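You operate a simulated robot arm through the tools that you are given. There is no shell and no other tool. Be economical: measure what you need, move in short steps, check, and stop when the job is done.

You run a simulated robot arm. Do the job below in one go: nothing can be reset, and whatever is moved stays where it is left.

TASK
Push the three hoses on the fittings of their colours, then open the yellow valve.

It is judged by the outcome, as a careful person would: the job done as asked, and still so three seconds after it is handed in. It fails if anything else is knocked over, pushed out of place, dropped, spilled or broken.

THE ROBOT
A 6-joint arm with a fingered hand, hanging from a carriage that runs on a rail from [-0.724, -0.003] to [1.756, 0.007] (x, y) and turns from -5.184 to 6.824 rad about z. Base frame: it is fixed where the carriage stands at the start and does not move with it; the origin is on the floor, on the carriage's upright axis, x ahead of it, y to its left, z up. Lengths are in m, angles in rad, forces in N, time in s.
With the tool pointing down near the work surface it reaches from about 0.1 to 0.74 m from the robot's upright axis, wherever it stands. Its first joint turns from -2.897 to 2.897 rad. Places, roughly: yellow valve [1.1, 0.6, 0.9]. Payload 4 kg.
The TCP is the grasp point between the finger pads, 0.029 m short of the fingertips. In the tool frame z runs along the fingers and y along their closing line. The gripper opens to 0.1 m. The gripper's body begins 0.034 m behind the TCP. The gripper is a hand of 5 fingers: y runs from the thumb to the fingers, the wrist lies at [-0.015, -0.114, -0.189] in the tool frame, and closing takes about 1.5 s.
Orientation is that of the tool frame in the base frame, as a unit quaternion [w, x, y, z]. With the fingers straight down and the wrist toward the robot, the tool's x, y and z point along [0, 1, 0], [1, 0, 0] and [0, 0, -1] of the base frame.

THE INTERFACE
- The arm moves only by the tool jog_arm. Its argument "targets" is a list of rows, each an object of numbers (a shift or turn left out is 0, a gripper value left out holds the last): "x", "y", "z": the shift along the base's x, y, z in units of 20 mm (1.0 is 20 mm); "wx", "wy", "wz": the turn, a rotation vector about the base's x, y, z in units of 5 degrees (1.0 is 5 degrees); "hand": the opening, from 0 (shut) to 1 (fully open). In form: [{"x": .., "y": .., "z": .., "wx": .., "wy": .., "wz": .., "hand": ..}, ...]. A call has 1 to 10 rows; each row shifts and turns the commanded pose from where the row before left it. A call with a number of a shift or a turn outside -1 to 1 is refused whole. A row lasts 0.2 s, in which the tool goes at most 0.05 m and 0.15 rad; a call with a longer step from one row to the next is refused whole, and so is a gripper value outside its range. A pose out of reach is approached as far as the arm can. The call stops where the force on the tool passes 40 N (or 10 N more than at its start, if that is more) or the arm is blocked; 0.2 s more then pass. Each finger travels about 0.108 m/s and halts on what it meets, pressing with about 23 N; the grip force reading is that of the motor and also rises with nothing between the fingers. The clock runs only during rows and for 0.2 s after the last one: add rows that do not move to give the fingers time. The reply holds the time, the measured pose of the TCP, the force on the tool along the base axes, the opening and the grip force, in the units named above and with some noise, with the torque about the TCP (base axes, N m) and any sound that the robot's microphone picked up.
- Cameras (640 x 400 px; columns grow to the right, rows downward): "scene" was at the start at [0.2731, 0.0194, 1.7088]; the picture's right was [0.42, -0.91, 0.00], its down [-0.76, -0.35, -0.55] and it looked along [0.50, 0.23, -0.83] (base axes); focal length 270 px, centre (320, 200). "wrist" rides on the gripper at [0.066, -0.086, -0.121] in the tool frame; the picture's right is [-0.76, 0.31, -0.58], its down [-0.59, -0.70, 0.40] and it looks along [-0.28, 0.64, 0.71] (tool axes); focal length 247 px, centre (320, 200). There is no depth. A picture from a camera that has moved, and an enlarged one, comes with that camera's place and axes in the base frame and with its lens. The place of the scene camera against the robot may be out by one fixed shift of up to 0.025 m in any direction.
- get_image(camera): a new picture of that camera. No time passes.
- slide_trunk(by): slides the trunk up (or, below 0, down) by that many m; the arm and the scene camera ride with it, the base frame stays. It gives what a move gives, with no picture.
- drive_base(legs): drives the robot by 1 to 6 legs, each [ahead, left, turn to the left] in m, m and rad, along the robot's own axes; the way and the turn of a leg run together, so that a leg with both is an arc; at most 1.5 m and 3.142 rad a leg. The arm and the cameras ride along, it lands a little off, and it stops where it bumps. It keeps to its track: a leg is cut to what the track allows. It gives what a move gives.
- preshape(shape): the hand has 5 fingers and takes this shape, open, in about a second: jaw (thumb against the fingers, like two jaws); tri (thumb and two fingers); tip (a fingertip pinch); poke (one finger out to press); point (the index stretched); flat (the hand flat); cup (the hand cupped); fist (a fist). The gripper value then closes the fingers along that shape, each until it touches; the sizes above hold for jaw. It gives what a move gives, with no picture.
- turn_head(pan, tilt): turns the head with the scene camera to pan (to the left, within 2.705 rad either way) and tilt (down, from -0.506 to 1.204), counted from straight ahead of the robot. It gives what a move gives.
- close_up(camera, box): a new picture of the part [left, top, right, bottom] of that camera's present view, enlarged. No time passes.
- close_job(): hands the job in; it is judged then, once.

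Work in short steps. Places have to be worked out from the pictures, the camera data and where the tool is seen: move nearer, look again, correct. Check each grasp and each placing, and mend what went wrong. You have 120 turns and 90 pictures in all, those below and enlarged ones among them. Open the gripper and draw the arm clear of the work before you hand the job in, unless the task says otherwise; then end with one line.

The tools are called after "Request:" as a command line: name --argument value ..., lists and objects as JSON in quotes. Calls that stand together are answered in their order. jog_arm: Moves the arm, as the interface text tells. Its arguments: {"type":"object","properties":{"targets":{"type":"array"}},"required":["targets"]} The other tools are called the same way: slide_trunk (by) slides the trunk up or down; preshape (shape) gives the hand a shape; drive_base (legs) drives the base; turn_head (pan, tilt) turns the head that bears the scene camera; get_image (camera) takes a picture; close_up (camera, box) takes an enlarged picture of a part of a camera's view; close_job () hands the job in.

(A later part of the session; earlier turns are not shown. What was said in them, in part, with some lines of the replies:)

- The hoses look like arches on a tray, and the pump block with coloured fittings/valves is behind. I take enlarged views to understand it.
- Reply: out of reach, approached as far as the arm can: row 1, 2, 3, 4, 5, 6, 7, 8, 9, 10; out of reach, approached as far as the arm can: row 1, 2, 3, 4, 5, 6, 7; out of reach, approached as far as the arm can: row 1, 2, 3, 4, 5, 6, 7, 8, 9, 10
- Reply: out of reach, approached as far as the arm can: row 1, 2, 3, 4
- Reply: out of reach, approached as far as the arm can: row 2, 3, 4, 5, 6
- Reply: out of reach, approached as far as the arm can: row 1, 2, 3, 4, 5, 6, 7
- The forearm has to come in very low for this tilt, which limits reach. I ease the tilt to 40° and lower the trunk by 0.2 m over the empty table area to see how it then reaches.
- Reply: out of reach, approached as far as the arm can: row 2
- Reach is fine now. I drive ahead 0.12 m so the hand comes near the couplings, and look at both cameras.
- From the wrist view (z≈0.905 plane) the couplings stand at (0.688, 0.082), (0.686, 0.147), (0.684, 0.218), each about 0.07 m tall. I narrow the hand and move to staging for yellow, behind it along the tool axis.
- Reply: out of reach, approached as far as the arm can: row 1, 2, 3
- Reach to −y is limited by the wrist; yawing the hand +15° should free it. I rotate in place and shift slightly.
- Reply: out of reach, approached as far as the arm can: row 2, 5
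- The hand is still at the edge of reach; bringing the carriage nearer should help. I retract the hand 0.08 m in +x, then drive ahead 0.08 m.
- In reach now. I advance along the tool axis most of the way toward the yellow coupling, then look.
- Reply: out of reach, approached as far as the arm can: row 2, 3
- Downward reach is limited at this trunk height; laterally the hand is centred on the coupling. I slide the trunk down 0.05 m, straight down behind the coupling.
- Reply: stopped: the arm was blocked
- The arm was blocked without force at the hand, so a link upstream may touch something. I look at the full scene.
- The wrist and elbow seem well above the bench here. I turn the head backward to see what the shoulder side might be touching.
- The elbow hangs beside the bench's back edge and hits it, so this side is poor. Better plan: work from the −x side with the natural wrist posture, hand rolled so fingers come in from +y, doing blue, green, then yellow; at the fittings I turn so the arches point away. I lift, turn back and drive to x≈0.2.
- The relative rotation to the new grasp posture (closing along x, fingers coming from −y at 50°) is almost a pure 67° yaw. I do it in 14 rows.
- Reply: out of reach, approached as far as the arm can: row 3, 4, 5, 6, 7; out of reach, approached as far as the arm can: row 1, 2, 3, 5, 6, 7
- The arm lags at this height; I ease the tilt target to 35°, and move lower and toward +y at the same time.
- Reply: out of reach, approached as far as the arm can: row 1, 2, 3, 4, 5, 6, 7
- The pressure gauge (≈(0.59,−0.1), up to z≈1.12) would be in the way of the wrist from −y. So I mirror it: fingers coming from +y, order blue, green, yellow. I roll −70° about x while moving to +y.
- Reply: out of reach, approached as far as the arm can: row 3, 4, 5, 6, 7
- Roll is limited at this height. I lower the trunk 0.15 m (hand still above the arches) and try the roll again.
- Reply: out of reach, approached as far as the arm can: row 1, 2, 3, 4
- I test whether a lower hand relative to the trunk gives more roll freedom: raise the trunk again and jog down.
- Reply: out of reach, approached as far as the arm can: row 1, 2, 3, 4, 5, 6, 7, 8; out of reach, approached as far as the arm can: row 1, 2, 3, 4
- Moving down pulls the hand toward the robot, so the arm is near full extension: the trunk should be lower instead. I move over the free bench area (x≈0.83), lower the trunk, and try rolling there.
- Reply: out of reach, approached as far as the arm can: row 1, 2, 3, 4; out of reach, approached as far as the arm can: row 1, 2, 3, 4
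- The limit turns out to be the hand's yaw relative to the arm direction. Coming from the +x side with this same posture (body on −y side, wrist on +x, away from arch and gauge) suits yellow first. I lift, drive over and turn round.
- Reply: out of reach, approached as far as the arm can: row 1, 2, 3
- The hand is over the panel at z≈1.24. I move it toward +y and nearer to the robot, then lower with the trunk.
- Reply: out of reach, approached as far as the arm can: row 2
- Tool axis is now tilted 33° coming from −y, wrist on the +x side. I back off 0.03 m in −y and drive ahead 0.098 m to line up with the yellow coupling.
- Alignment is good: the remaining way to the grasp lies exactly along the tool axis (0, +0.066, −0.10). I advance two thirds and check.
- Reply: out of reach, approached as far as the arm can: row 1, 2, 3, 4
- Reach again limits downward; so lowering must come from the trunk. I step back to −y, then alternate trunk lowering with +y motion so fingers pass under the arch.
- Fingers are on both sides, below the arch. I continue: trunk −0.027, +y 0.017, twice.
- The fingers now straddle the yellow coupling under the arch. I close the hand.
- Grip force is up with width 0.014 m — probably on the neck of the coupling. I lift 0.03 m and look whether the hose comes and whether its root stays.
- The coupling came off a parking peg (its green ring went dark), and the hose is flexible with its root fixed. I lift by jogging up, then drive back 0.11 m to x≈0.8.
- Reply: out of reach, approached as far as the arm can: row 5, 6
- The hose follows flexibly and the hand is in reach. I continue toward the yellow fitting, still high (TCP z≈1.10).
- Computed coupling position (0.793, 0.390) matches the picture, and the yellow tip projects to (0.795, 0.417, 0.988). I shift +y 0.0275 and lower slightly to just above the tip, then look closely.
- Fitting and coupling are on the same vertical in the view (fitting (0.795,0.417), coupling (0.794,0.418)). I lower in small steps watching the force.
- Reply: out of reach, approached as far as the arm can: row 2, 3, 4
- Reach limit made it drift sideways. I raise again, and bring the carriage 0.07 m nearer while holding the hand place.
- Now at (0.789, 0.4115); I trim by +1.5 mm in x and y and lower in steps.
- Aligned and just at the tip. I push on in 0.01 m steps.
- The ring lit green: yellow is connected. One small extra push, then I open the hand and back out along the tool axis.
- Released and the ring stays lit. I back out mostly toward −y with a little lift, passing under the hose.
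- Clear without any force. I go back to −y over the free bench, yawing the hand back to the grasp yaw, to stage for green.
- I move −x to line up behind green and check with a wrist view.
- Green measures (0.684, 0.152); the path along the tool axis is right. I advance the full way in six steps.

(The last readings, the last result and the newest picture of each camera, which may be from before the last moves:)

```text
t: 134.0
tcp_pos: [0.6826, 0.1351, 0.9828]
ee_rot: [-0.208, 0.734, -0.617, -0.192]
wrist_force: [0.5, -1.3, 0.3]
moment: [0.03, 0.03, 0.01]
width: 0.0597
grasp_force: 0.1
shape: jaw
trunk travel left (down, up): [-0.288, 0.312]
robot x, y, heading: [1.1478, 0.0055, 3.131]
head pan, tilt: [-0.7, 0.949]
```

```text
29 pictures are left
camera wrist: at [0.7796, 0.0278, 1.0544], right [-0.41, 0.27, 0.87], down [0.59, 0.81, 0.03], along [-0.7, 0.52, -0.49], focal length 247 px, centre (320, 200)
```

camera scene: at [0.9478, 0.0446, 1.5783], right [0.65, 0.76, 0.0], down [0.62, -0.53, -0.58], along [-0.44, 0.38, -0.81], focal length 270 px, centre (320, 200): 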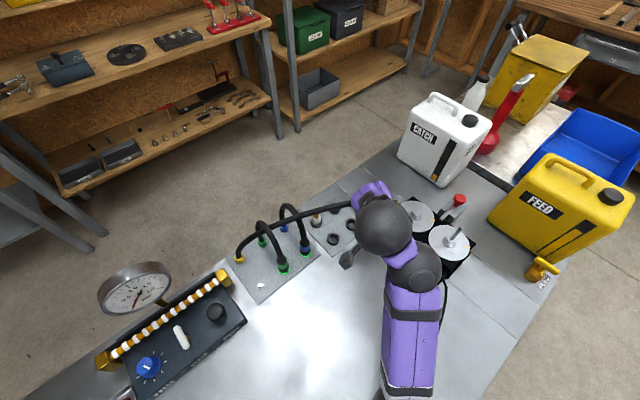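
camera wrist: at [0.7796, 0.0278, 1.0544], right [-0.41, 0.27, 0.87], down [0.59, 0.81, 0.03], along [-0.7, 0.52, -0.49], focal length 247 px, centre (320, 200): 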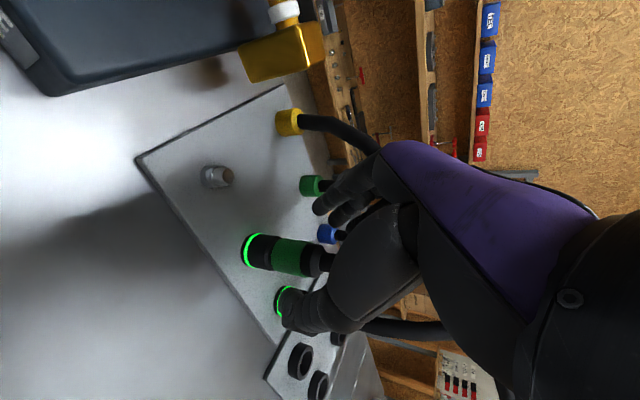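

Measurement again gives (0.6845, 0.152). I make the last step and close the hand, then lift 0.03.

Request:
jog_arm --targets '[{"y": 0.55, "z": -0.89}, {"hand": 0}, {}, {}, {}, {}, {}, {"z": 0.5}, {"z": 0.5}, {"z": 0.5}]'

Request:
get_image --camera "wrist"

```text
t: 136.2
tcp_pos: [0.684, 0.1471, 0.9988]
ee_rot: [-0.209, 0.734, -0.617, -0.192]
wrist_force: [-0.6, 0.2, 0.0]
moment: [0.0, 0.0, -0.02]
width: 0.0139
grasp_force: 22.8
shape: jaw
out of reach, approached as far as the arm can: row 1
trunk travel left (down, up): [-0.288, 0.312]
robot x, y, heading: [1.1491, 0.004, 3.133]
head pan, tilt: [-0.7, 0.949]
```

```text
28 pictures are left
camera wrist: at [0.7813, 0.0388, 1.0706], right [-0.41, 0.26, 0.87], down [0.59, 0.81, 0.03], along [-0.7, 0.52, -0.49], focal length 247 px, centre (320, 200)
```

wrist: 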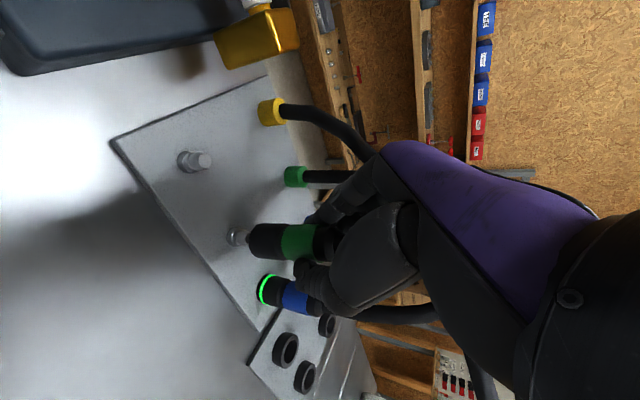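

Green is off its peg and held. I lift, drive back, and carry it toward the green fitting at about (0.86, 0.415) with the yaw turned −30°.

Request:
jog_arm --targets '[{"z": 1}, {"z": 1}, {"z": 1}, {"z": 1}, {"z": 0.7}]'

Request:
drive_base --legs '[[-0.107, 0, 0]]'

Request:
jog_arm --targets '[{"y": 1, "wz": -0.5, "x": 0.3}, {"y": 1, "wz": -0.5, "x": 0.3}, {"y": 1, "wz": -0.5, "x": 0.3}, {"y": 1, "wz": -0.5, "x": 0.3}, {"y": 1, "wz": -0.5, "x": 0.3}, {"y": 1, "wz": -0.5, "x": 0.3}, {"y": 1, "wz": -0.5, "x": 0.3}, {"y": 1, "wz": -0.5, "x": 0.3}, {"y": 1, "wz": -0.5, "x": 0.3}, {"y": 1, "wz": -0.5, "x": 0.3}]'

Request:
jog_arm --targets '[{"y": 0.8, "wz": -0.5}, {"y": 0.6, "wz": -0.5}]'

Request:
get_image --camera "wrist"

```text
t: 137.4
tcp_pos: [0.6833, 0.1466, 1.0936]
ee_rot: [-0.209, 0.734, -0.617, -0.193]
wrist_force: [0.5, 0.3, -0.8]
moment: [0.0, 0.0, 0.01]
width: 0.0134
grasp_force: 23.5
shape: jaw
trunk travel left (down, up): [-0.288, 0.312]
robot x, y, heading: [1.1535, 0.0033, 3.128]
head pan, tilt: [-0.7, 0.949]
```

```text
t: 138.6
tcp_pos: [0.7902, 0.1456, 1.0927]
ee_rot: [-0.209, 0.734, -0.617, -0.193]
wrist_force: [-0.2, -1.1, -1.0]
moment: [-0.03, 0.01, 0.02]
width: 0.0136
grasp_force: 23.0
shape: jaw
trunk travel left (down, up): [-0.288, 0.312]
robot x, y, heading: [1.2547, 0.0052, 3.131]
head pan, tilt: [-0.7, 0.949]
```

```text
t: 140.8
tcp_pos: [0.8496, 0.3461, 1.0923]
ee_rot: [0.245, -0.583, 0.762, 0.142]
wrist_force: [-0.4, -0.9, -0.2]
moment: [0.01, 0.0, -0.01]
width: 0.0135
grasp_force: 22.7
shape: jaw
trunk travel left (down, up): [-0.288, 0.312]
robot x, y, heading: [1.2567, 0.0046, 3.131]
head pan, tilt: [-0.7, 0.949]
```

```text
t: 141.3
tcp_pos: [0.8505, 0.3748, 1.0926]
ee_rot: [0.251, -0.549, 0.787, 0.13]
wrist_force: [-1.1, -0.5, -1.2]
moment: [0.0, -0.01, 0.01]
width: 0.0134
grasp_force: 23.1
shape: jaw
trunk travel left (down, up): [-0.288, 0.312]
robot x, y, heading: [1.258, 0.0038, 3.134]
head pan, tilt: [-0.7, 0.949]
```

```text
27 pictures are left
camera wrist: at [0.8814, 0.2324, 1.1644], right [-0.23, 0.44, 0.87], down [0.91, 0.41, 0.03], along [-0.34, 0.8, -0.49], focal length 247 px, centre (320, 200)
```

wrist: 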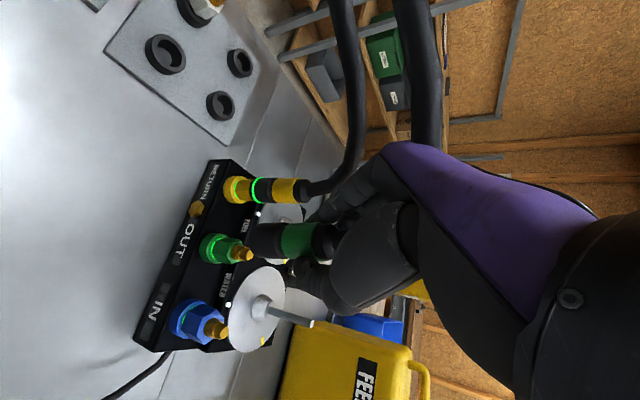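

I take a close-up to measure the coupling bottom relative to the green tip.

Request:
close_up --camera "wrist" --box '[160, 170, 360, 290]'

```text
3.20 times, centred on (260, 230) of wrist
camera zoom: at [0.8814, 0.2324, 1.1644], right [-0.23, 0.44, 0.87], down [0.91, 0.41, 0.03], along [-0.34, 0.8, -0.49], focal length 790 px, centre (512, 104)
```

zoom: 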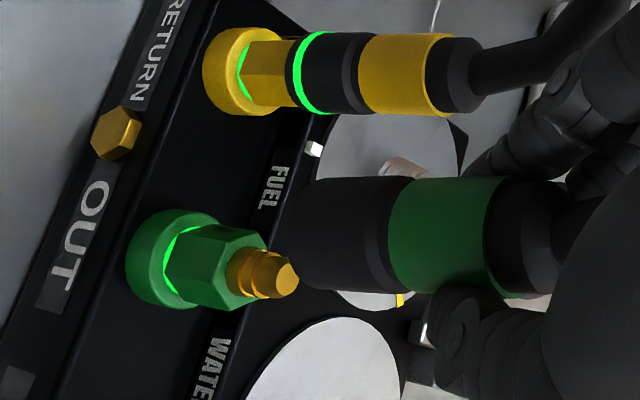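

Green tip ≈ (0.8627, 0.416); the coupling is at ≈ (0.855, 0.377). I move (+0.0075, +0.039), then lower 0.02 and check the line-up.

Request:
jog_arm --targets '[{"y": 0.98, "x": 0.19}, {"y": 0.97, "x": 0.19}, {"z": -0.5}, {"z": -0.5}]'

Request:
close_up --camera "wrist" --box '[160, 170, 360, 290]'

```text
t: 142.3
tcp_pos: [0.857, 0.413, 1.072]
ee_rot: [0.251, -0.549, 0.786, 0.131]
wrist_force: [-0.6, -1.5, -0.9]
moment: [0.04, 0.01, 0.0]
width: 0.0138
grasp_force: 22.7
shape: jaw
trunk travel left (down, up): [-0.288, 0.312]
robot x, y, heading: [1.2558, 0.0086, 3.132]
head pan, tilt: [-0.7, 0.949]
```

```text
3.20 times, centred on (260, 230) of wrist
camera zoom: at [0.8889, 0.2714, 1.1448], right [-0.23, 0.44, 0.87], down [0.91, 0.41, 0.03], along [-0.34, 0.8, -0.49], focal length 790 px, centre (512, 104)
```

zoom: 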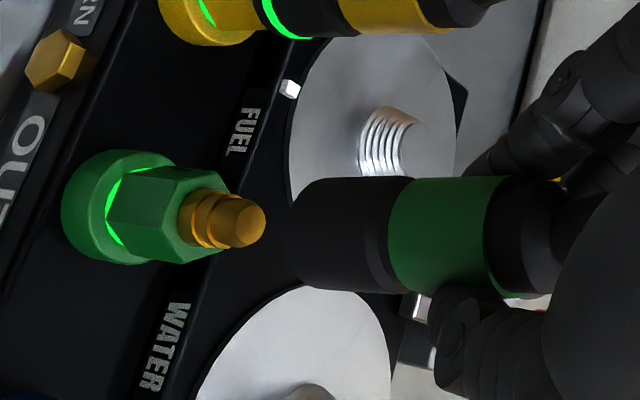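

Lined up and consistent with the yellow case. I push down to TCP z≈1.03.

Request:
jog_arm --targets '[{"z": -0.4}, {"z": -0.4}, {"z": -0.4}, {"z": -0.4}, {"z": -0.5}]'

Request:
close_up --camera "wrist" --box '[160, 170, 360, 290]'

```text
t: 143.6
tcp_pos: [0.8581, 0.4132, 1.0326]
ee_rot: [0.252, -0.549, 0.786, 0.132]
wrist_force: [6.8, -6.1, 21.6]
moment: [0.01, -0.13, -0.1]
width: 0.0142
grasp_force: 23.1
shape: jaw
trunk travel left (down, up): [-0.288, 0.312]
robot x, y, heading: [1.2574, 0.0081, 3.133]
head pan, tilt: [-0.7, 0.949]
```

```text
3.20 times, centred on (260, 230) of wrist
camera zoom: at [0.8892, 0.2714, 1.1036], right [-0.23, 0.43, 0.87], down [0.91, 0.41, 0.03], along [-0.34, 0.8, -0.49], focal length 790 px, centre (512, 104)
```

zoom: 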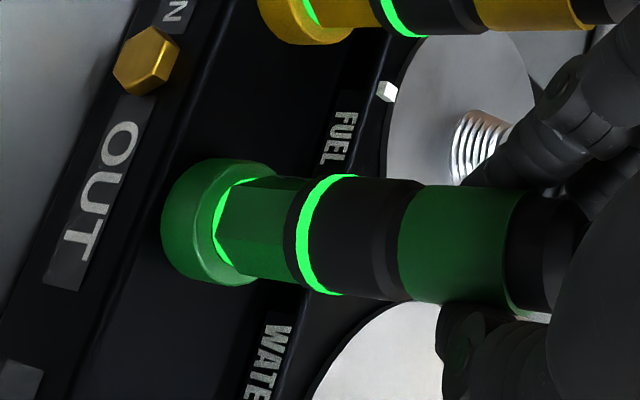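

Green connected. I open slightly and back out the same way.

Request:
jog_arm --targets '[{"hand": 0.42}, {}, {}, {}, {"x": -0.18, "y": -0.5, "z": 0.4}, {"x": -0.18, "y": -0.5, "z": 0.4}, {"x": -0.18, "y": -0.7, "z": 0.4}, {"x": -0.1, "y": -0.7, "z": 0.4}, {"y": -0.7, "z": 0.4}]'

Request:
get_image --camera "wrist"

```text
t: 145.6
tcp_pos: [0.8462, 0.3514, 1.0712]
ee_rot: [0.251, -0.549, 0.786, 0.131]
wrist_force: [0.1, -0.5, -0.4]
moment: [0.01, 0.0, -0.01]
width: 0.042
grasp_force: 0.1
shape: jaw
trunk travel left (down, up): [-0.288, 0.312]
robot x, y, heading: [1.2584, 0.0119, 3.133]
head pan, tilt: [-0.7, 0.949]
```

```text
23 pictures are left
camera wrist: at [0.8761, 0.2091, 1.1428], right [-0.23, 0.44, 0.87], down [0.91, 0.41, 0.03], along [-0.34, 0.8, -0.49], focal length 247 px, centre (320, 200)
```

wrist: 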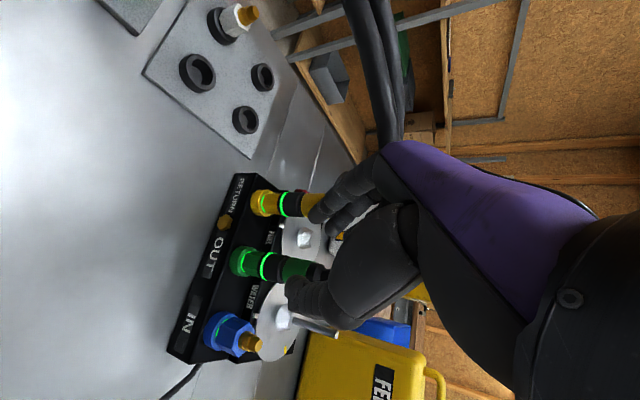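

Both stay connected. I return for blue: −y with yaw back, then drive ahead to line up behind it.

Request:
jog_arm --targets '[{"y": -1, "x": -0.3, "wz": 0.61, "hand": 0.6}, {"y": -1, "x": -0.3, "wz": 0.61}, {"y": -1, "x": -0.3, "wz": 0.61}, {"y": -1, "x": -0.3, "wz": 0.61}, {"y": -1, "x": -0.3, "wz": 0.61}, {"y": -1, "x": -0.3, "wz": 0.61}, {"y": -1, "x": -0.3, "wz": 0.61}, {"y": -1, "x": -0.3, "wz": 0.61}, {"y": -1, "x": -0.3, "wz": 0.61}, {"y": -0.9, "x": -0.3, "wz": 0.61}]'

Request:
drive_base --legs '[[0.1, 0, 0]]'

Request:
get_image --camera "wrist"

```text
t: 147.8
tcp_pos: [0.7848, 0.1519, 1.0715]
ee_rot: [-0.207, 0.737, -0.613, -0.193]
wrist_force: [0.9, 0.5, -0.1]
moment: [-0.01, 0.0, -0.01]
width: 0.0599
grasp_force: 0.1
shape: jaw
trunk travel left (down, up): [-0.288, 0.312]
robot x, y, heading: [1.2551, 0.0018, 3.13]
head pan, tilt: [-0.7, 0.949]
```

```text
t: 148.9
tcp_pos: [0.6845, 0.1534, 1.0704]
ee_rot: [-0.208, 0.737, -0.613, -0.193]
wrist_force: [-0.9, 0.1, 0.0]
moment: [-0.02, 0.01, 0.02]
width: 0.0597
grasp_force: 0.2
shape: jaw
trunk travel left (down, up): [-0.288, 0.312]
robot x, y, heading: [1.1586, 0.0053, 3.13]
head pan, tilt: [-0.7, 0.949]
```

```text
22 pictures are left
camera wrist: at [0.7833, 0.0464, 1.1427], right [-0.42, 0.26, 0.87], down [0.58, 0.81, 0.03], along [-0.7, 0.52, -0.49], focal length 247 px, centre (320, 200)
```

wrist: 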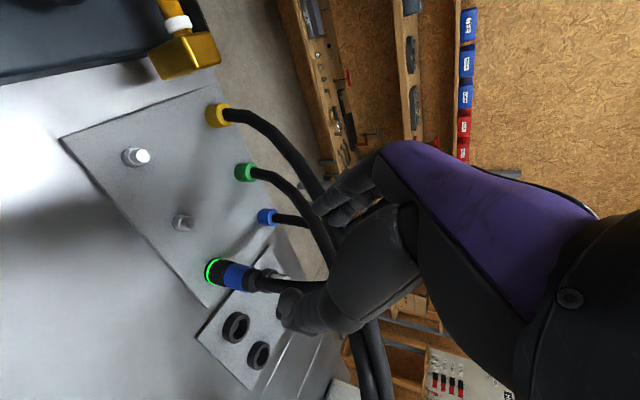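

Blue measures (0.685, 0.223). I advance along the tool axis.

Request:
jog_arm --targets '[{"y": 0.53, "z": -0.87}, {"y": 0.53, "z": -0.87}, {"y": 0.53, "z": -0.87}, {"y": 0.53, "z": -0.87}, {"y": 0.53, "z": -0.87}]'

Request:
get_image --camera "wrist"

```text
t: 150.1
tcp_pos: [0.6851, 0.2061, 0.9843]
ee_rot: [-0.208, 0.736, -0.614, -0.193]
wrist_force: [0.3, -0.1, -0.1]
moment: [-0.01, 0.01, -0.01]
width: 0.06
grasp_force: 0.1
shape: jaw
trunk travel left (down, up): [-0.288, 0.312]
robot x, y, heading: [1.1574, 0.0035, 3.132]
head pan, tilt: [-0.7, 0.949]
```

```text
21 pictures are left
camera wrist: at [0.7831, 0.1001, 1.0558], right [-0.42, 0.26, 0.87], down [0.58, 0.81, 0.03], along [-0.7, 0.52, -0.49], focal length 247 px, centre (320, 200)
```

wrist: 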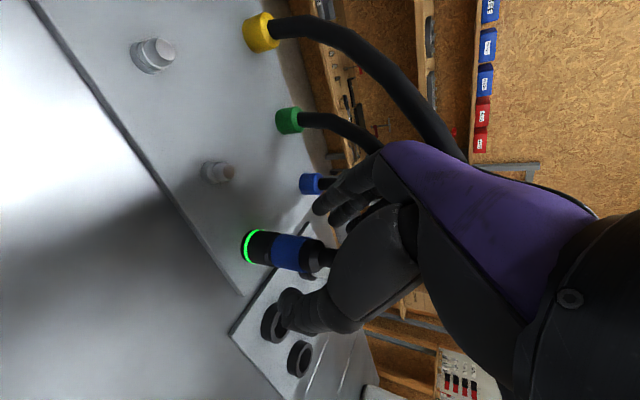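

Same picture as before green's grasp. Last step, close, lift.

Request:
jog_arm --targets '[{"y": 0.55, "z": -0.89}, {"hand": 0}, {}, {}, {}, {}, {}, {"z": 0.5}, {"z": 0.5}, {"z": 0.5}]'

Request:
get_image --camera "wrist"

```text
t: 152.3
tcp_pos: [0.6877, 0.2149, 0.9998]
ee_rot: [-0.209, 0.737, -0.613, -0.193]
wrist_force: [-0.3, 0.3, -0.4]
moment: [-0.01, 0.04, -0.01]
width: 0.016
grasp_force: 22.7
shape: jaw
out of reach, approached as far as the arm can: row 1, 8
trunk travel left (down, up): [-0.288, 0.312]
robot x, y, heading: [1.1574, 0.0071, 3.137]
head pan, tilt: [-0.7, 0.949]
```

```text
20 pictures are left
camera wrist: at [0.7867, 0.1085, 1.0728], right [-0.42, 0.26, 0.87], down [0.58, 0.81, 0.03], along [-0.7, 0.52, -0.49], focal length 247 px, centre (320, 200)
```

wrist: 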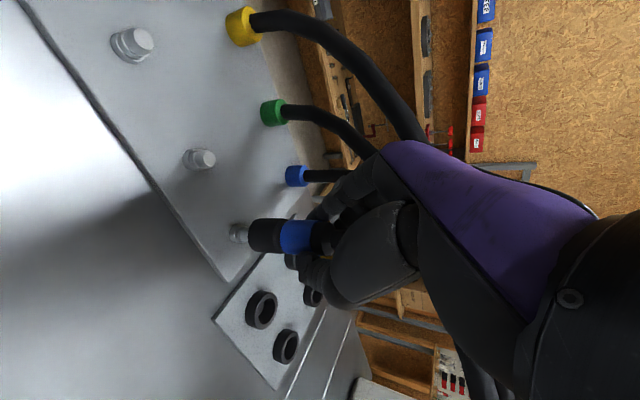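

Blue is held. I lift, drive back 0.163 m and carry it toward the blue fitting (0.923, 0.41).

Request:
jog_arm --targets '[{"z": 1}, {"z": 1}, {"z": 1}, {"z": 1}, {"z": 0.7}]'

Request:
drive_base --legs '[[-0.163, 0, 0]]'

Request:
jog_arm --targets '[{"y": 0.8, "wz": -0.65, "x": 0.35}, {"y": 0.8, "wz": -0.65, "x": 0.35}, {"y": 0.8, "wz": -0.65, "x": 0.35}, {"y": 0.8, "wz": -0.65, "x": 0.35}, {"y": 0.8, "wz": -0.65, "x": 0.35}, {"y": 0.8, "wz": -0.65, "x": 0.35}, {"y": 0.8, "wz": -0.65, "x": 0.35}, {"y": 0.8, "wz": -0.65, "x": 0.35}, {"y": 0.8, "wz": -0.5, "x": 0.35}, {"y": 0.8, "wz": -0.5, "x": 0.2}]'

Request:
close_up --camera "wrist" --box '[160, 170, 360, 290]'

```text
t: 153.5
tcp_pos: [0.6894, 0.2147, 1.096]
ee_rot: [-0.208, 0.737, -0.614, -0.193]
wrist_force: [-0.5, 0.2, -1.2]
moment: [-0.02, -0.01, 0.0]
width: 0.0159
grasp_force: 22.7
shape: jaw
trunk travel left (down, up): [-0.288, 0.312]
robot x, y, heading: [1.1565, 0.004, 3.128]
head pan, tilt: [-0.7, 0.949]
```

```text
t: 154.9
tcp_pos: [0.8509, 0.2159, 1.0953]
ee_rot: [-0.208, 0.736, -0.614, -0.193]
wrist_force: [-0.1, 0.2, -0.8]
moment: [0.02, 0.02, 0.03]
width: 0.0159
grasp_force: 22.9
shape: jaw
trunk travel left (down, up): [-0.288, 0.312]
robot x, y, heading: [1.3172, 0.0036, 3.124]
head pan, tilt: [-0.7, 0.949]
```

```text
t: 157.1
tcp_pos: [0.9185, 0.3755, 1.0949]
ee_rot: [0.253, -0.545, 0.789, 0.131]
wrist_force: [-0.4, -0.2, 0.0]
moment: [0.0, 0.0, 0.02]
width: 0.016
grasp_force: 22.9
shape: jaw
trunk travel left (down, up): [-0.288, 0.312]
robot x, y, heading: [1.3185, 0.0036, 3.13]
head pan, tilt: [-0.7, 0.949]
```

```text
3.20 times, centred on (260, 230) of wrist
camera zoom: at [0.9471, 0.2341, 1.167], right [-0.22, 0.44, 0.87], down [0.92, 0.4, 0.03], along [-0.33, 0.81, -0.49], focal length 790 px, centre (512, 104)
```

zoom: 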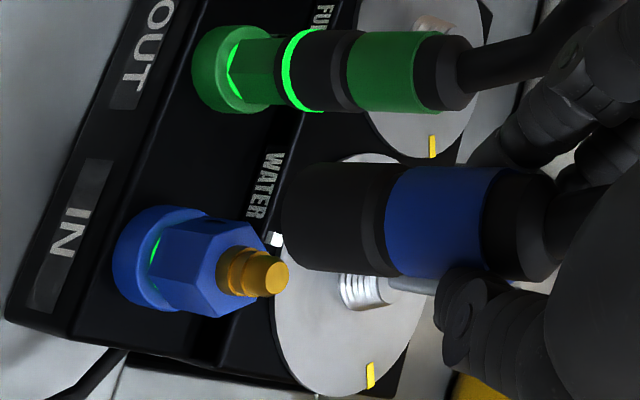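

Blue tip ≈ (0.931, 0.417); the coupling ≈ (0.920, 0.380). I shift (+0.011, +0.036), lower 0.02 and check.

Request:
jog_arm --targets '[{"y": 0.9, "x": 0.28}, {"y": 0.9, "x": 0.28}, {"z": -0.5}, {"z": -0.6}]'

Request:
close_up --camera "wrist" --box '[160, 170, 360, 290]'

```text
t: 158.1
tcp_pos: [0.9304, 0.4115, 1.0743]
ee_rot: [0.252, -0.545, 0.789, 0.131]
wrist_force: [-0.3, 0.0, -2.2]
moment: [0.0, -0.02, 0.02]
width: 0.0158
grasp_force: 23.0
shape: jaw
trunk travel left (down, up): [-0.288, 0.312]
robot x, y, heading: [1.3199, 0.0036, 3.132]
head pan, tilt: [-0.7, 0.949]
```

```text
3.20 times, centred on (260, 230) of wrist
camera zoom: at [0.9585, 0.2692, 1.1456], right [-0.22, 0.44, 0.87], down [0.92, 0.4, 0.03], along [-0.33, 0.81, -0.49], focal length 790 px, centre (512, 104)
```

zoom: 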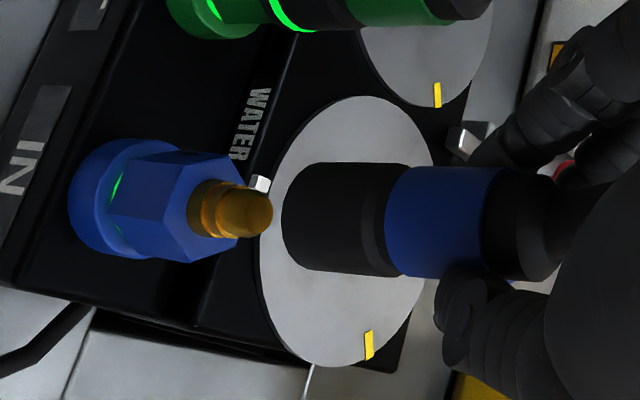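

Lined up laterally; earlier reaction forces suggest no more +y is needed. I push down.

Request:
jog_arm --targets '[{"z": -0.4}, {"z": -0.4}, {"z": -0.4}, {"z": -0.4}, {"z": -0.5}]'

Request:
close_up --camera "wrist" --box '[160, 170, 360, 290]'

```text
t: 159.3
tcp_pos: [0.9288, 0.4131, 1.0355]
ee_rot: [0.252, -0.545, 0.789, 0.133]
wrist_force: [9.5, -9.5, 32.5]
moment: [0.18, -0.16, -0.21]
width: 0.0177
grasp_force: 23.1
shape: jaw
trunk travel left (down, up): [-0.288, 0.312]
robot x, y, heading: [1.319, 0.0056, 3.132]
head pan, tilt: [-0.7, 0.949]
```

```text
3.20 times, centred on (260, 230) of wrist
camera zoom: at [0.9577, 0.2697, 1.1061], right [-0.22, 0.43, 0.87], down [0.92, 0.4, 0.03], along [-0.33, 0.81, -0.48], focal length 790 px, centre (512, 104)
```

zoom: 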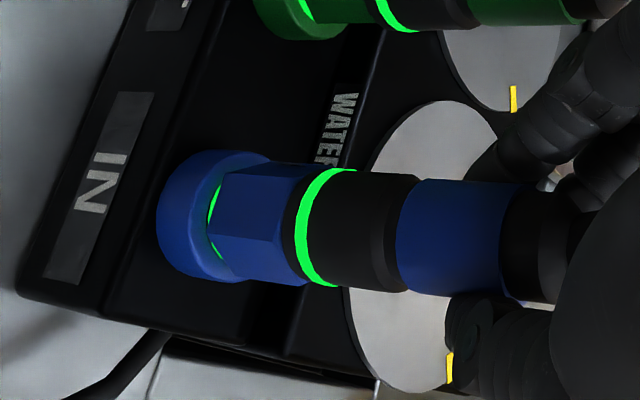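

Blue is connected too. I release and back out, then raise and look at the scene for the yellow valve.

Request:
jog_arm --targets '[{"z": 0.2, "hand": 0.42}, {}, {}, {}, {"x": -0.18, "y": -0.5, "z": 0.4}, {"x": -0.18, "y": -0.5, "z": 0.4}, {"x": -0.18, "y": -0.7, "z": 0.4}, {"x": -0.1, "y": -0.7, "z": 0.4}, {"y": -0.7, "z": 0.4}]'

Request:
jog_arm --targets '[{"y": -1}, {"y": -1}, {"y": -1}, {"y": -1}, {"y": -1}]'

Request:
turn_head --pan -1.2 --tilt 0.9

Request:
get_image --camera "scene"

```text
t: 161.3
tcp_pos: [0.9156, 0.3496, 1.0764]
ee_rot: [0.252, -0.546, 0.788, 0.13]
wrist_force: [0.3, 0.1, 0.2]
moment: [0.0, -0.02, -0.05]
width: 0.0417
grasp_force: 0.0
shape: jaw
trunk travel left (down, up): [-0.288, 0.312]
robot x, y, heading: [1.3215, 0.008, 3.124]
head pan, tilt: [-0.7, 0.949]
```

```text
t: 162.5
tcp_pos: [0.9145, 0.2625, 1.0628]
ee_rot: [0.25, -0.546, 0.788, 0.132]
wrist_force: [0.1, -0.1, 0.1]
moment: [0.03, 0.01, -0.01]
width: 0.0419
grasp_force: 0.1
shape: jaw
out of reach, approached as far as the arm can: row 4, 5
trunk travel left (down, up): [-0.288, 0.312]
robot x, y, heading: [1.3186, 0.0051, 3.129]
head pan, tilt: [-0.7, 0.949]
```

```text
t: 163.5
tcp_pos: [0.914, 0.2638, 1.0624]
ee_rot: [0.25, -0.547, 0.788, 0.131]
wrist_force: [0.2, -0.2, 0.3]
moment: [0.04, -0.02, 0.01]
width: 0.0417
grasp_force: 0.1
shape: jaw
trunk travel left (down, up): [-0.288, 0.312]
robot x, y, heading: [1.3159, 0.0061, 3.131]
head pan, tilt: [-1.201, 0.901]
```

```text
16 pictures are left
camera scene: at [1.101, 0.0686, 1.582], right [0.94, 0.35, 0.0], down [0.27, -0.73, -0.62], along [-0.22, 0.58, -0.78], focal length 270 px, centre (320, 200)
```

scene: 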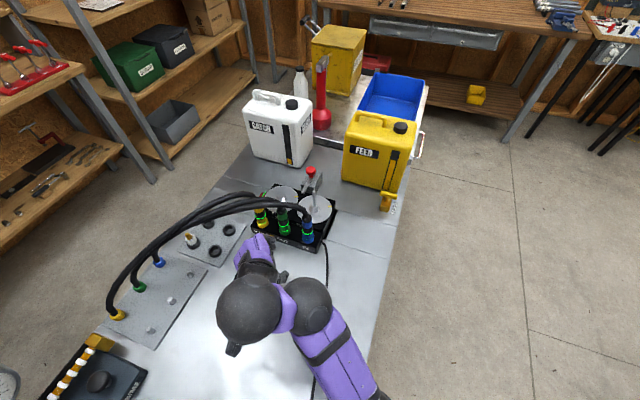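

All three rings are lit. Now the yellow valve on the FEED can; I enlarge it.

Request:
close_up --camera "scene" --box '[345, 155, 425, 225]'

```text
5.71 times, centred on (385, 190) of scene
camera zoom: at [1.101, 0.0686, 1.582], right [0.94, 0.35, 0.0], down [0.27, -0.73, -0.62], along [-0.22, 0.58, -0.78], focal length 1543 px, centre (-51, 257)
```

zoom: 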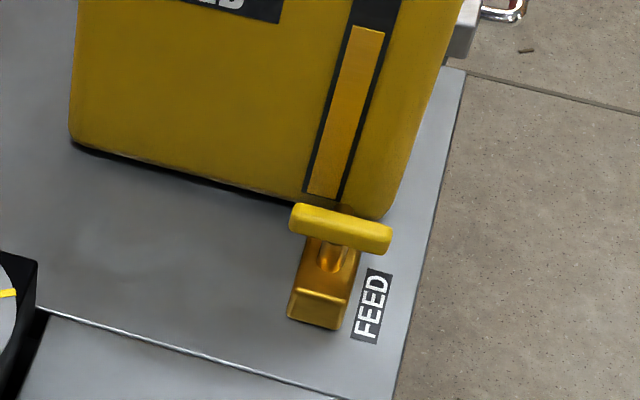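

The valve's T‑handle lies across (along x), its body along y, so it is shut; it sits at about (1.10, 0.625, 0.96). I'll grip the bar from above and twist. First raise and turn the hand to point straight down with closing line along y.

Request:
slide_trunk --by 0.08

Request:
jog_arm --targets '[{"wx": -0.201, "wy": 0.386, "wz": -0.845, "x": 0.6}, {"wx": -0.201, "wy": 0.386, "wz": -0.845, "x": 0.6}, {"wx": -0.201, "wy": 0.386, "wz": -0.845, "x": 0.6}, {"wx": -0.201, "wy": 0.386, "wz": -0.845, "x": 0.6}, {"wx": -0.201, "wy": 0.386, "wz": -0.845, "x": 0.6}, {"wx": -0.201, "wy": 0.386, "wz": -0.845, "x": 0.6}, {"wx": -0.201, "wy": 0.386, "wz": -0.845, "x": 0.6}, {"wx": -0.201, "wy": 0.386, "wz": -0.845, "x": 0.6}]'

Request:
jog_arm --targets '[{"wx": -0.201, "wy": 0.386, "wz": -0.845, "x": 0.6, "y": 0.5}, {"wx": -0.201, "wy": 0.386, "wz": -0.845, "x": 0.6, "y": 0.5}, {"wx": -0.201, "wy": 0.386, "wz": -0.845, "x": 0.6, "y": 0.5}, {"wx": -0.201, "wy": 0.386, "wz": -0.845, "x": 0.6, "y": 0.5}, {"wx": -0.201, "wy": 0.386, "wz": -0.845, "x": 0.6, "y": 0.5}, {"wx": -0.201, "wy": 0.386, "wz": -0.845, "x": 0.6, "y": 0.5}, {"wx": -0.201, "wy": 0.386, "wz": -0.845, "x": 0.6, "y": 0.5}, {"wx": -0.201, "wy": 0.386, "wz": -0.845, "x": 0.6, "y": 0.5}]'

```text
t: 164.6
tcp_pos: [0.9144, 0.2629, 1.1422]
ee_rot: [0.25, -0.547, 0.788, 0.131]
wrist_force: [-0.3, -0.6, -0.5]
moment: [-0.01, 0.02, 0.0]
width: 0.0414
grasp_force: 0.1
shape: jaw
trunk travel left (down, up): [-0.368, 0.232]
robot x, y, heading: [1.3168, 0.0061, 3.124]
head pan, tilt: [-1.201, 0.901]
```

```text
t: 166.4
tcp_pos: [1.0202, 0.3007, 1.0989]
ee_rot: [0.129, -0.29, 0.946, 0.071]
wrist_force: [0.2, -0.4, 0.5]
moment: [-0.03, 0.0, 0.0]
width: 0.0417
grasp_force: 0.0
shape: jaw
out of reach, approached as far as the arm can: row 1, 2, 3, 4, 5, 6, 7, 8
trunk travel left (down, up): [-0.368, 0.232]
robot x, y, heading: [1.3213, 0.0069, 3.13]
head pan, tilt: [-1.201, 0.901]
```

```text
t: 168.2
tcp_pos: [1.1165, 0.3819, 1.0982]
ee_rot: [-0.002, 0.0, 1.0, 0.001]
wrist_force: [-0.3, 0.0, 0.1]
moment: [-0.01, -0.02, 0.0]
width: 0.0417
grasp_force: 0.2
shape: jaw
trunk travel left (down, up): [-0.368, 0.232]
robot x, y, heading: [1.3183, 0.0051, 3.13]
head pan, tilt: [-1.201, 0.901]
```

Hand now points straight down with closing along y. I look with the wrist camera toward the valve.

Request:
get_image --camera "wrist"

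```text
14 pictures are left
camera wrist: at [1.0508, 0.2959, 1.2191], right [0.76, 0.3, 0.58], down [0.59, -0.7, -0.4], along [0.28, 0.64, -0.71], focal length 247 px, centre (320, 200)
```

wrist: 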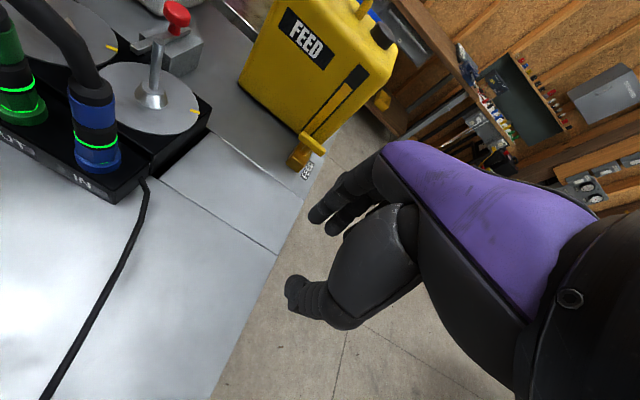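

Handle ≈ (1.10, 0.612) if at z 0.96. I move closer (y≈0.54) and look again for a second sight line.

Request:
jog_arm --targets '[{"y": 1, "x": -0.1, "hand": 0.55}, {"y": 1, "x": -0.1}, {"y": 1, "x": -0.1}, {"y": 1, "x": -0.1}, {"y": 1, "x": -0.1}, {"y": 1, "x": -0.1}, {"y": 1, "x": -0.1}, {"y": 1, "x": -0.1}]'

Request:
get_image --camera "wrist"

```text
t: 170.0
tcp_pos: [1.1009, 0.5425, 1.0986]
ee_rot: [0.0, 0.001, 1.0, 0.001]
wrist_force: [-0.1, -0.4, 0.2]
moment: [0.03, 0.02, -0.03]
width: 0.0549
grasp_force: 0.0
shape: jaw
trunk travel left (down, up): [-0.368, 0.232]
robot x, y, heading: [1.3203, 0.0051, 3.129]
head pan, tilt: [-1.201, 0.901]
```

```text
13 pictures are left
camera wrist: at [1.0345, 0.4557, 1.2196], right [0.76, 0.3, 0.58], down [0.59, -0.7, -0.4], along [0.28, 0.64, -0.71], focal length 247 px, centre (320, 200)
```

wrist: 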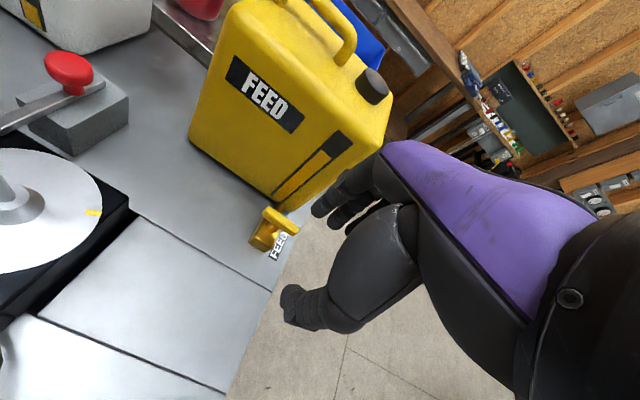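

Two sight lines meet at handle centre ≈ (1.104, 0.631, 0.945), can face at y≈0.69. I tilt the hand 15° away from the can, centre it and lower to just above.

Request:
jog_arm --targets '[{"y": 0.9, "x": 0.05, "wx": 1, "hand": 0.5}, {"y": 0.9, "x": 0.05, "wx": 1}, {"y": 0.9, "x": 0.05, "wx": 1}, {"y": 0.9, "z": -0.5}, {"y": 0.5, "z": -1}, {"z": -1}, {"z": -1}]'

Request:
get_image --camera "wrist"

```text
t: 171.6
tcp_pos: [1.1376, 0.539, 1.1393]
ee_rot: [-0.001, -0.001, 0.992, 0.13]
wrist_force: [-0.4, 0.3, 0.2]
moment: [0.02, -0.03, 0.0]
width: 0.0503
grasp_force: 0.1
shape: jaw
out of reach, approached as far as the arm can: row 2, 3, 4, 5, 6, 7
trunk travel left (down, up): [-0.368, 0.232]
robot x, y, heading: [1.3185, 0.0033, 3.131]
head pan, tilt: [-1.201, 0.901]
```

```text
12 pictures are left
camera wrist: at [1.072, 0.4251, 1.2332], right [0.76, 0.15, 0.64], down [0.59, -0.58, -0.57], along [0.28, 0.8, -0.52], focal length 247 px, centre (320, 200)
```

wrist: 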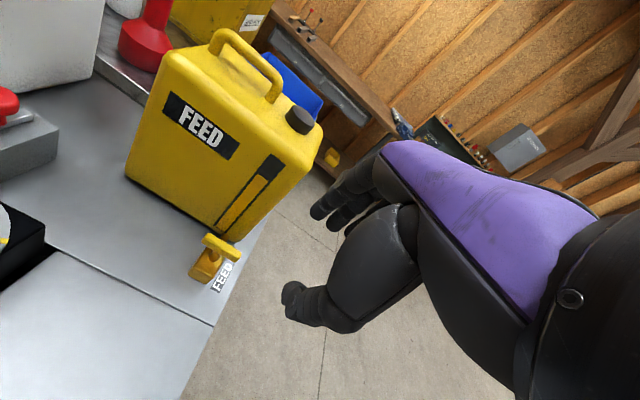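

Tilting forward costs reach, so I return to straight down, jog +x and bring the carriage to x≈1.13 beneath the valve's line.

Request:
jog_arm --targets '[{"wx": -1, "x": 0.8}, {"wx": -1, "x": 0.8}, {"wx": -1, "x": 0.8}, {"x": 1}, {"x": 1}, {"x": 1}, {"x": 1}, {"x": 0.8}]'

Request:
drive_base --legs '[[0.18, 0, 0]]'

Request:
slide_trunk --by -0.06

```text
t: 173.4
tcp_pos: [1.2824, 0.5399, 1.1377]
ee_rot: [0.0, 0.0, 1.0, 0.0]
wrist_force: [-1.3, 0.0, -0.7]
moment: [-0.02, 0.03, -0.03]
width: 0.0504
grasp_force: 0.0
shape: jaw
trunk travel left (down, up): [-0.368, 0.232]
robot x, y, heading: [1.3183, 0.0056, 3.128]
head pan, tilt: [-1.201, 0.901]
```

```text
t: 174.9
tcp_pos: [1.1052, 0.5391, 1.1385]
ee_rot: [0.0, 0.001, 1.0, 0.001]
wrist_force: [-0.2, -0.2, 0.8]
moment: [0.02, 0.03, -0.02]
width: 0.0502
grasp_force: 0.0
shape: jaw
trunk travel left (down, up): [-0.368, 0.232]
robot x, y, heading: [1.1405, 0.0046, 3.128]
head pan, tilt: [-1.201, 0.901]
```

```text
t: 175.9
tcp_pos: [1.1042, 0.5384, 1.0786]
ee_rot: [0.0, 0.001, 1.0, 0.001]
wrist_force: [0.5, -0.2, -1.0]
moment: [0.02, -0.01, -0.02]
width: 0.0502
grasp_force: 0.0
shape: jaw
trunk travel left (down, up): [-0.308, 0.292]
robot x, y, heading: [1.1424, 0.0033, 3.131]
head pan, tilt: [-1.201, 0.901]
```

I move +y over the handle at safe height, then down part way.

Request:
jog_arm --targets '[{"y": 0.9}, {"y": 0.9}, {"y": 0.9}, {"y": 0.9}, {"y": 0.7}, {"z": -0.8}, {"z": -0.8}]'

Request:
get_image --camera "wrist"

```text
t: 177.5
tcp_pos: [1.1059, 0.6214, 1.0448]
ee_rot: [0.0, 0.001, 1.0, -0.001]
wrist_force: [0.2, -21.2, 6.8]
moment: [0.67, -0.07, -0.29]
width: 0.0457
grasp_force: 0.1
shape: jaw
trunk travel left (down, up): [-0.308, 0.292]
robot x, y, heading: [1.138, 0.0048, 3.126]
head pan, tilt: [-1.201, 0.901]
```

```text
11 pictures are left
camera wrist: at [1.0389, 0.5358, 1.1649], right [0.76, 0.31, 0.58], down [0.59, -0.7, -0.4], along [0.28, 0.64, -0.71], focal length 247 px, centre (320, 200)
```

wrist: 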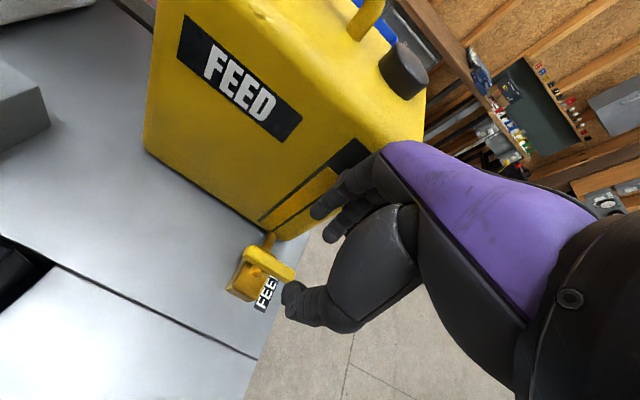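

The open fingers press on the can (−21 N in y): I back off at once toward −y and up, then shape the hand to "poke" to push the handle's end with one finger instead.

Request:
jog_arm --targets '[{"y": -0.6}, {"y": -0.9, "z": 0.3}, {"y": -0.9, "z": 0.5}, {"y": -0.9, "z": 0.5}]'

Request:
preshape --shape "poke"

Request:
get_image --camera "wrist"

```text
t: 178.5
tcp_pos: [1.105, 0.558, 1.0726]
ee_rot: [0.0, 0.0, 1.0, 0.0]
wrist_force: [-0.4, -1.0, -0.7]
moment: [-0.01, -0.02, -0.01]
width: 0.0498
grasp_force: 0.0
shape: jaw
trunk travel left (down, up): [-0.308, 0.292]
robot x, y, heading: [1.1398, 0.005, 3.128]
head pan, tilt: [-1.201, 0.901]
```

```text
t: 179.4
tcp_pos: [1.105, 0.5591, 1.0728]
ee_rot: [0.0, 0.0, 1.0, 0.001]
wrist_force: [0.4, 1.3, -0.9]
moment: [0.04, 0.0, 0.0]
width: 0.0
grasp_force: 0.1
shape: poke
trunk travel left (down, up): [-0.308, 0.292]
robot x, y, heading: [1.141, 0.0057, 3.134]
head pan, tilt: [-1.201, 0.901]
```

```text
10 pictures are left
camera wrist: at [1.0388, 0.4723, 1.1927], right [0.76, 0.3, 0.58], down [0.59, -0.7, -0.4], along [0.28, 0.64, -0.71], focal length 247 px, centre (320, 200)
```

wrist: 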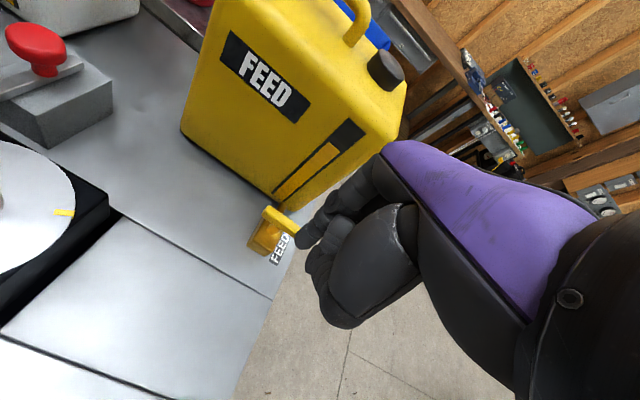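

The handle and can are unmoved. Poke finger tip is ≈ TCP + (−0.007, +0.003, −0.027). I'll turn it counter‑clockwise: tip at the +x end, pushed straight toward +y. First get down in front of it.

Request:
jog_arm --targets '[{"x": 0.7, "z": -0.9}, {"x": 0.6, "z": -0.9}, {"z": -0.9}, {"z": -0.9}, {"z": -0.9}, {"z": -0.8}, {"y": 0.8}]'

Request:
close_up --camera "wrist" --box '[180, 120, 400, 300]'

```text
t: 181.0
tcp_pos: [1.1318, 0.5743, 0.9665]
ee_rot: [0.002, 0.002, 1.0, 0.0]
wrist_force: [-0.4, -0.1, -0.6]
moment: [0.0, -0.04, -0.03]
width: 0.0004
grasp_force: 0.0
shape: poke
trunk travel left (down, up): [-0.308, 0.292]
robot x, y, heading: [1.1429, 0.0052, 3.127]
head pan, tilt: [-1.201, 0.901]
```

```text
2.22 times, centred on (290, 210) of wrist
camera zoom: at [1.0646, 0.4886, 1.0856], right [0.76, 0.3, 0.58], down [0.59, -0.7, -0.4], along [0.29, 0.64, -0.71], focal length 549 px, centre (387, 178)
```

zoom: 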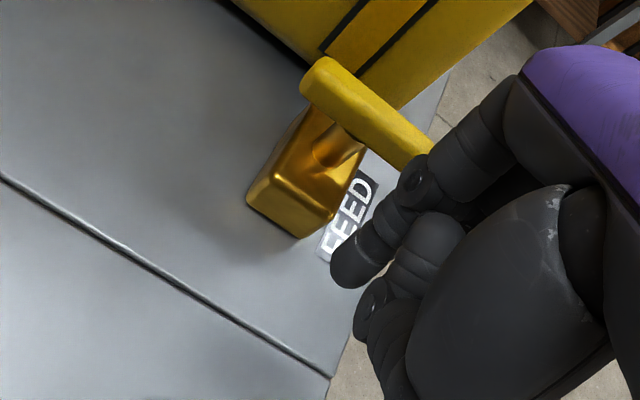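

The finger sits just in front of the handle's +x end (at bar height ≈ (1.119, 0.583)). I push +y 0.045 m in small steps and read the force.

Request:
jog_arm --targets '[{"y": 0.5, "x": 0.1}, {"y": 0.5}, {"y": 0.5}, {"y": 0.4}, {"y": 0.4}]'

Request:
close_up --camera "wrist" --box '[180, 120, 400, 300]'

```text
t: 182.2
tcp_pos: [1.1345, 0.6166, 0.9676]
ee_rot: [0.0, 0.0, 1.0, 0.001]
wrist_force: [1.3, -0.4, 1.2]
moment: [0.03, -0.01, 0.02]
width: 0.0002
grasp_force: 0.2
shape: poke
out of reach, approached as far as the arm can: row 1
trunk travel left (down, up): [-0.308, 0.292]
robot x, y, heading: [1.1388, 0.0043, 3.127]
head pan, tilt: [-1.201, 0.901]
```

```text
2.22 times, centred on (290, 210) of wrist
camera zoom: at [1.0662, 0.5317, 1.0883], right [0.76, 0.3, 0.58], down [0.59, -0.7, -0.4], along [0.28, 0.64, -0.71], focal length 549 px, centre (387, 178)
```

zoom: 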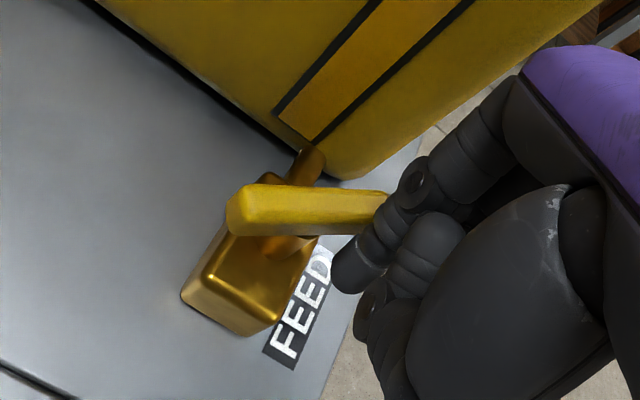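

The handle turns counter‑clockwise with little force (about 35° so far). I continue +y, then sweep a bit −x.

Request:
jog_arm --targets '[{"y": 0.4}, {"y": 0.4}, {"y": 0.3}, {"x": -0.2}, {"x": -0.3}, {"x": -0.2}]'

Request:
close_up --camera "wrist" --box '[180, 120, 400, 300]'

```text
t: 183.6
tcp_pos: [1.1255, 0.6383, 0.966]
ee_rot: [0.0, 0.004, 1.0, 0.001]
wrist_force: [23.1, -9.8, 1.1]
moment: [0.69, 1.03, -0.67]
width: 0.0
grasp_force: 0.0
shape: poke
trunk travel left (down, up): [-0.308, 0.292]
robot x, y, heading: [1.141, 0.0075, 3.124]
head pan, tilt: [-1.201, 0.901]
```

```text
2.22 times, centred on (290, 210) of wrist
camera zoom: at [1.0579, 0.553, 1.0873], right [0.76, 0.3, 0.58], down [0.58, -0.71, -0.4], along [0.29, 0.64, -0.71], focal length 549 px, centre (387, 178)
```

zoom: 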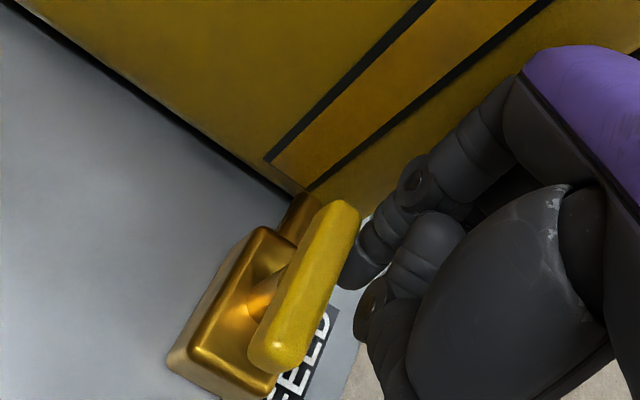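

The handle is now parallel to the valve body and the force rose at the stop: valve open. I move off sideways, then back toward −y and up.

Request:
jog_arm --targets '[{"x": 0.6}, {"x": 0.6}, {"y": -0.8, "x": 0.2}, {"y": -0.9}, {"y": -0.9}, {"y": -0.9, "z": 0.5}, {"y": -0.9, "z": 0.9}, {"z": 1}, {"z": 1}]'

Request:
preshape --shape "jaw"

Request:
slide_trunk --by 0.12

Request:
get_image --camera "scene"

Request:
get_image --camera "wrist"

```text
t: 185.6
tcp_pos: [1.1421, 0.5835, 0.9928]
ee_rot: [0.001, 0.001, 1.0, 0.002]
wrist_force: [-0.2, -0.4, 0.7]
moment: [0.0, -0.03, 0.02]
width: 0.0
grasp_force: 0.1
shape: poke
out of reach, approached as far as the arm can: row 7, 8, 9
trunk travel left (down, up): [-0.308, 0.292]
robot x, y, heading: [1.1407, 0.005, 3.132]
head pan, tilt: [-1.201, 0.901]
```

```text
t: 186.5
tcp_pos: [1.1408, 0.5829, 0.9917]
ee_rot: [0.0, 0.001, 1.0, 0.003]
wrist_force: [-0.4, -0.2, -0.2]
moment: [0.0, -0.01, 0.02]
width: 0.0998
grasp_force: 0.0
shape: jaw
trunk travel left (down, up): [-0.308, 0.292]
robot x, y, heading: [1.1419, 0.0035, 3.131]
head pan, tilt: [-1.201, 0.901]
```

```text
t: 188.0
tcp_pos: [1.142, 0.5826, 1.1119]
ee_rot: [0.001, 0.002, 1.0, 0.003]
wrist_force: [0.5, 0.7, 0.4]
moment: [0.02, -0.02, -0.03]
width: 0.1
grasp_force: 0.1
shape: jaw
trunk travel left (down, up): [-0.428, 0.172]
robot x, y, heading: [1.1383, 0.0036, 3.129]
head pan, tilt: [-1.201, 0.901]
```

```text
6 pictures are left
camera scene: at [0.9236, 0.068, 1.7219], right [0.94, 0.35, 0.0], down [0.27, -0.73, -0.62], along [-0.22, 0.58, -0.78], focal length 270 px, centre (320, 200)
```

scene: 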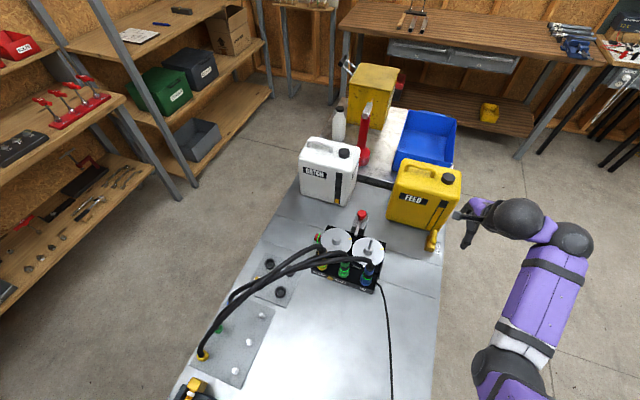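

```text
5 pictures are left
camera wrist: at [1.075, 0.497, 1.2321], right [0.76, 0.3, 0.58], down [0.59, -0.7, -0.4], along [0.29, 0.64, -0.71], focal length 247 px, centre (320, 200)
```

wrist: 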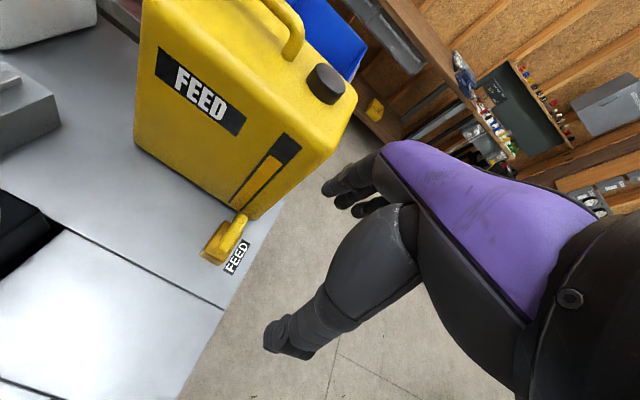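

The valve handle points along the body now, and the can is in place. I take close-ups of the valve and fittings to confirm, and back the arm away.

Request:
jog_arm --targets '[{"y": -1}, {"y": -1}, {"y": -1}, {"y": -1}, {"y": -1}]'

Request:
close_up --camera "scene" --box '[395, 215, 465, 265]'

Request:
close_up --camera "scene" --box '[300, 215, 400, 300]'

```text
t: 189.2
tcp_pos: [1.1373, 0.5096, 1.0682]
ee_rot: [0.001, 0.001, 1.0, 0.005]
wrist_force: [-0.7, -0.4, 0.1]
moment: [-0.02, 0.0, -0.01]
width: 0.0999
grasp_force: 0.1
shape: jaw
out of reach, approached as far as the arm can: row 1, 2, 3, 4, 5
trunk travel left (down, up): [-0.428, 0.172]
robot x, y, heading: [1.138, 0.0081, 3.128]
head pan, tilt: [-1.201, 0.901]
```

```text
8.00 times, centred on (430, 240) of scene
camera zoom: at [0.9236, 0.0681, 1.722], right [0.94, 0.35, 0.0], down [0.27, -0.73, -0.62], along [-0.22, 0.58, -0.78], focal length 2160 px, centre (-560, -120)
```

zoom: 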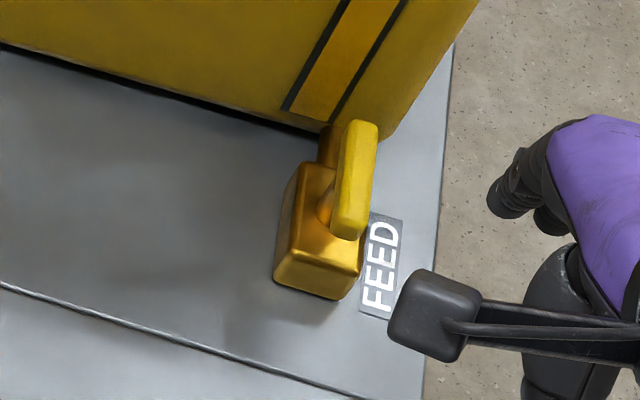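

```text
4.71 times, centred on (350, 258) of scene
camera zoom: at [0.9236, 0.0681, 1.722], right [0.94, 0.35, 0.0], down [0.27, -0.73, -0.62], along [-0.22, 0.58, -0.78], focal length 1271 px, centre (179, -71)
```

zoom: 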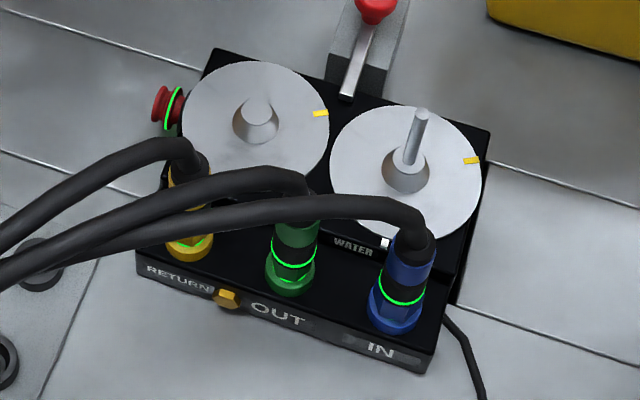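

All three couplings show lit rings on their own fittings, the yellow handle is fully in line with the valve body, and the open hand is clear. I hand in the job.

Request:
close_job

```text
The job is handed in.
```

All three hoses are pushed onto the fittings of their colours, each with its green ring lit, and the yellow valve is open with its handle in line with the body. Once, while I lined up over the valve, the fingers pressed the yellow FEED can with about 21 N; the later pictures show no sign that it moved. Nothing was dropped or knocked over.
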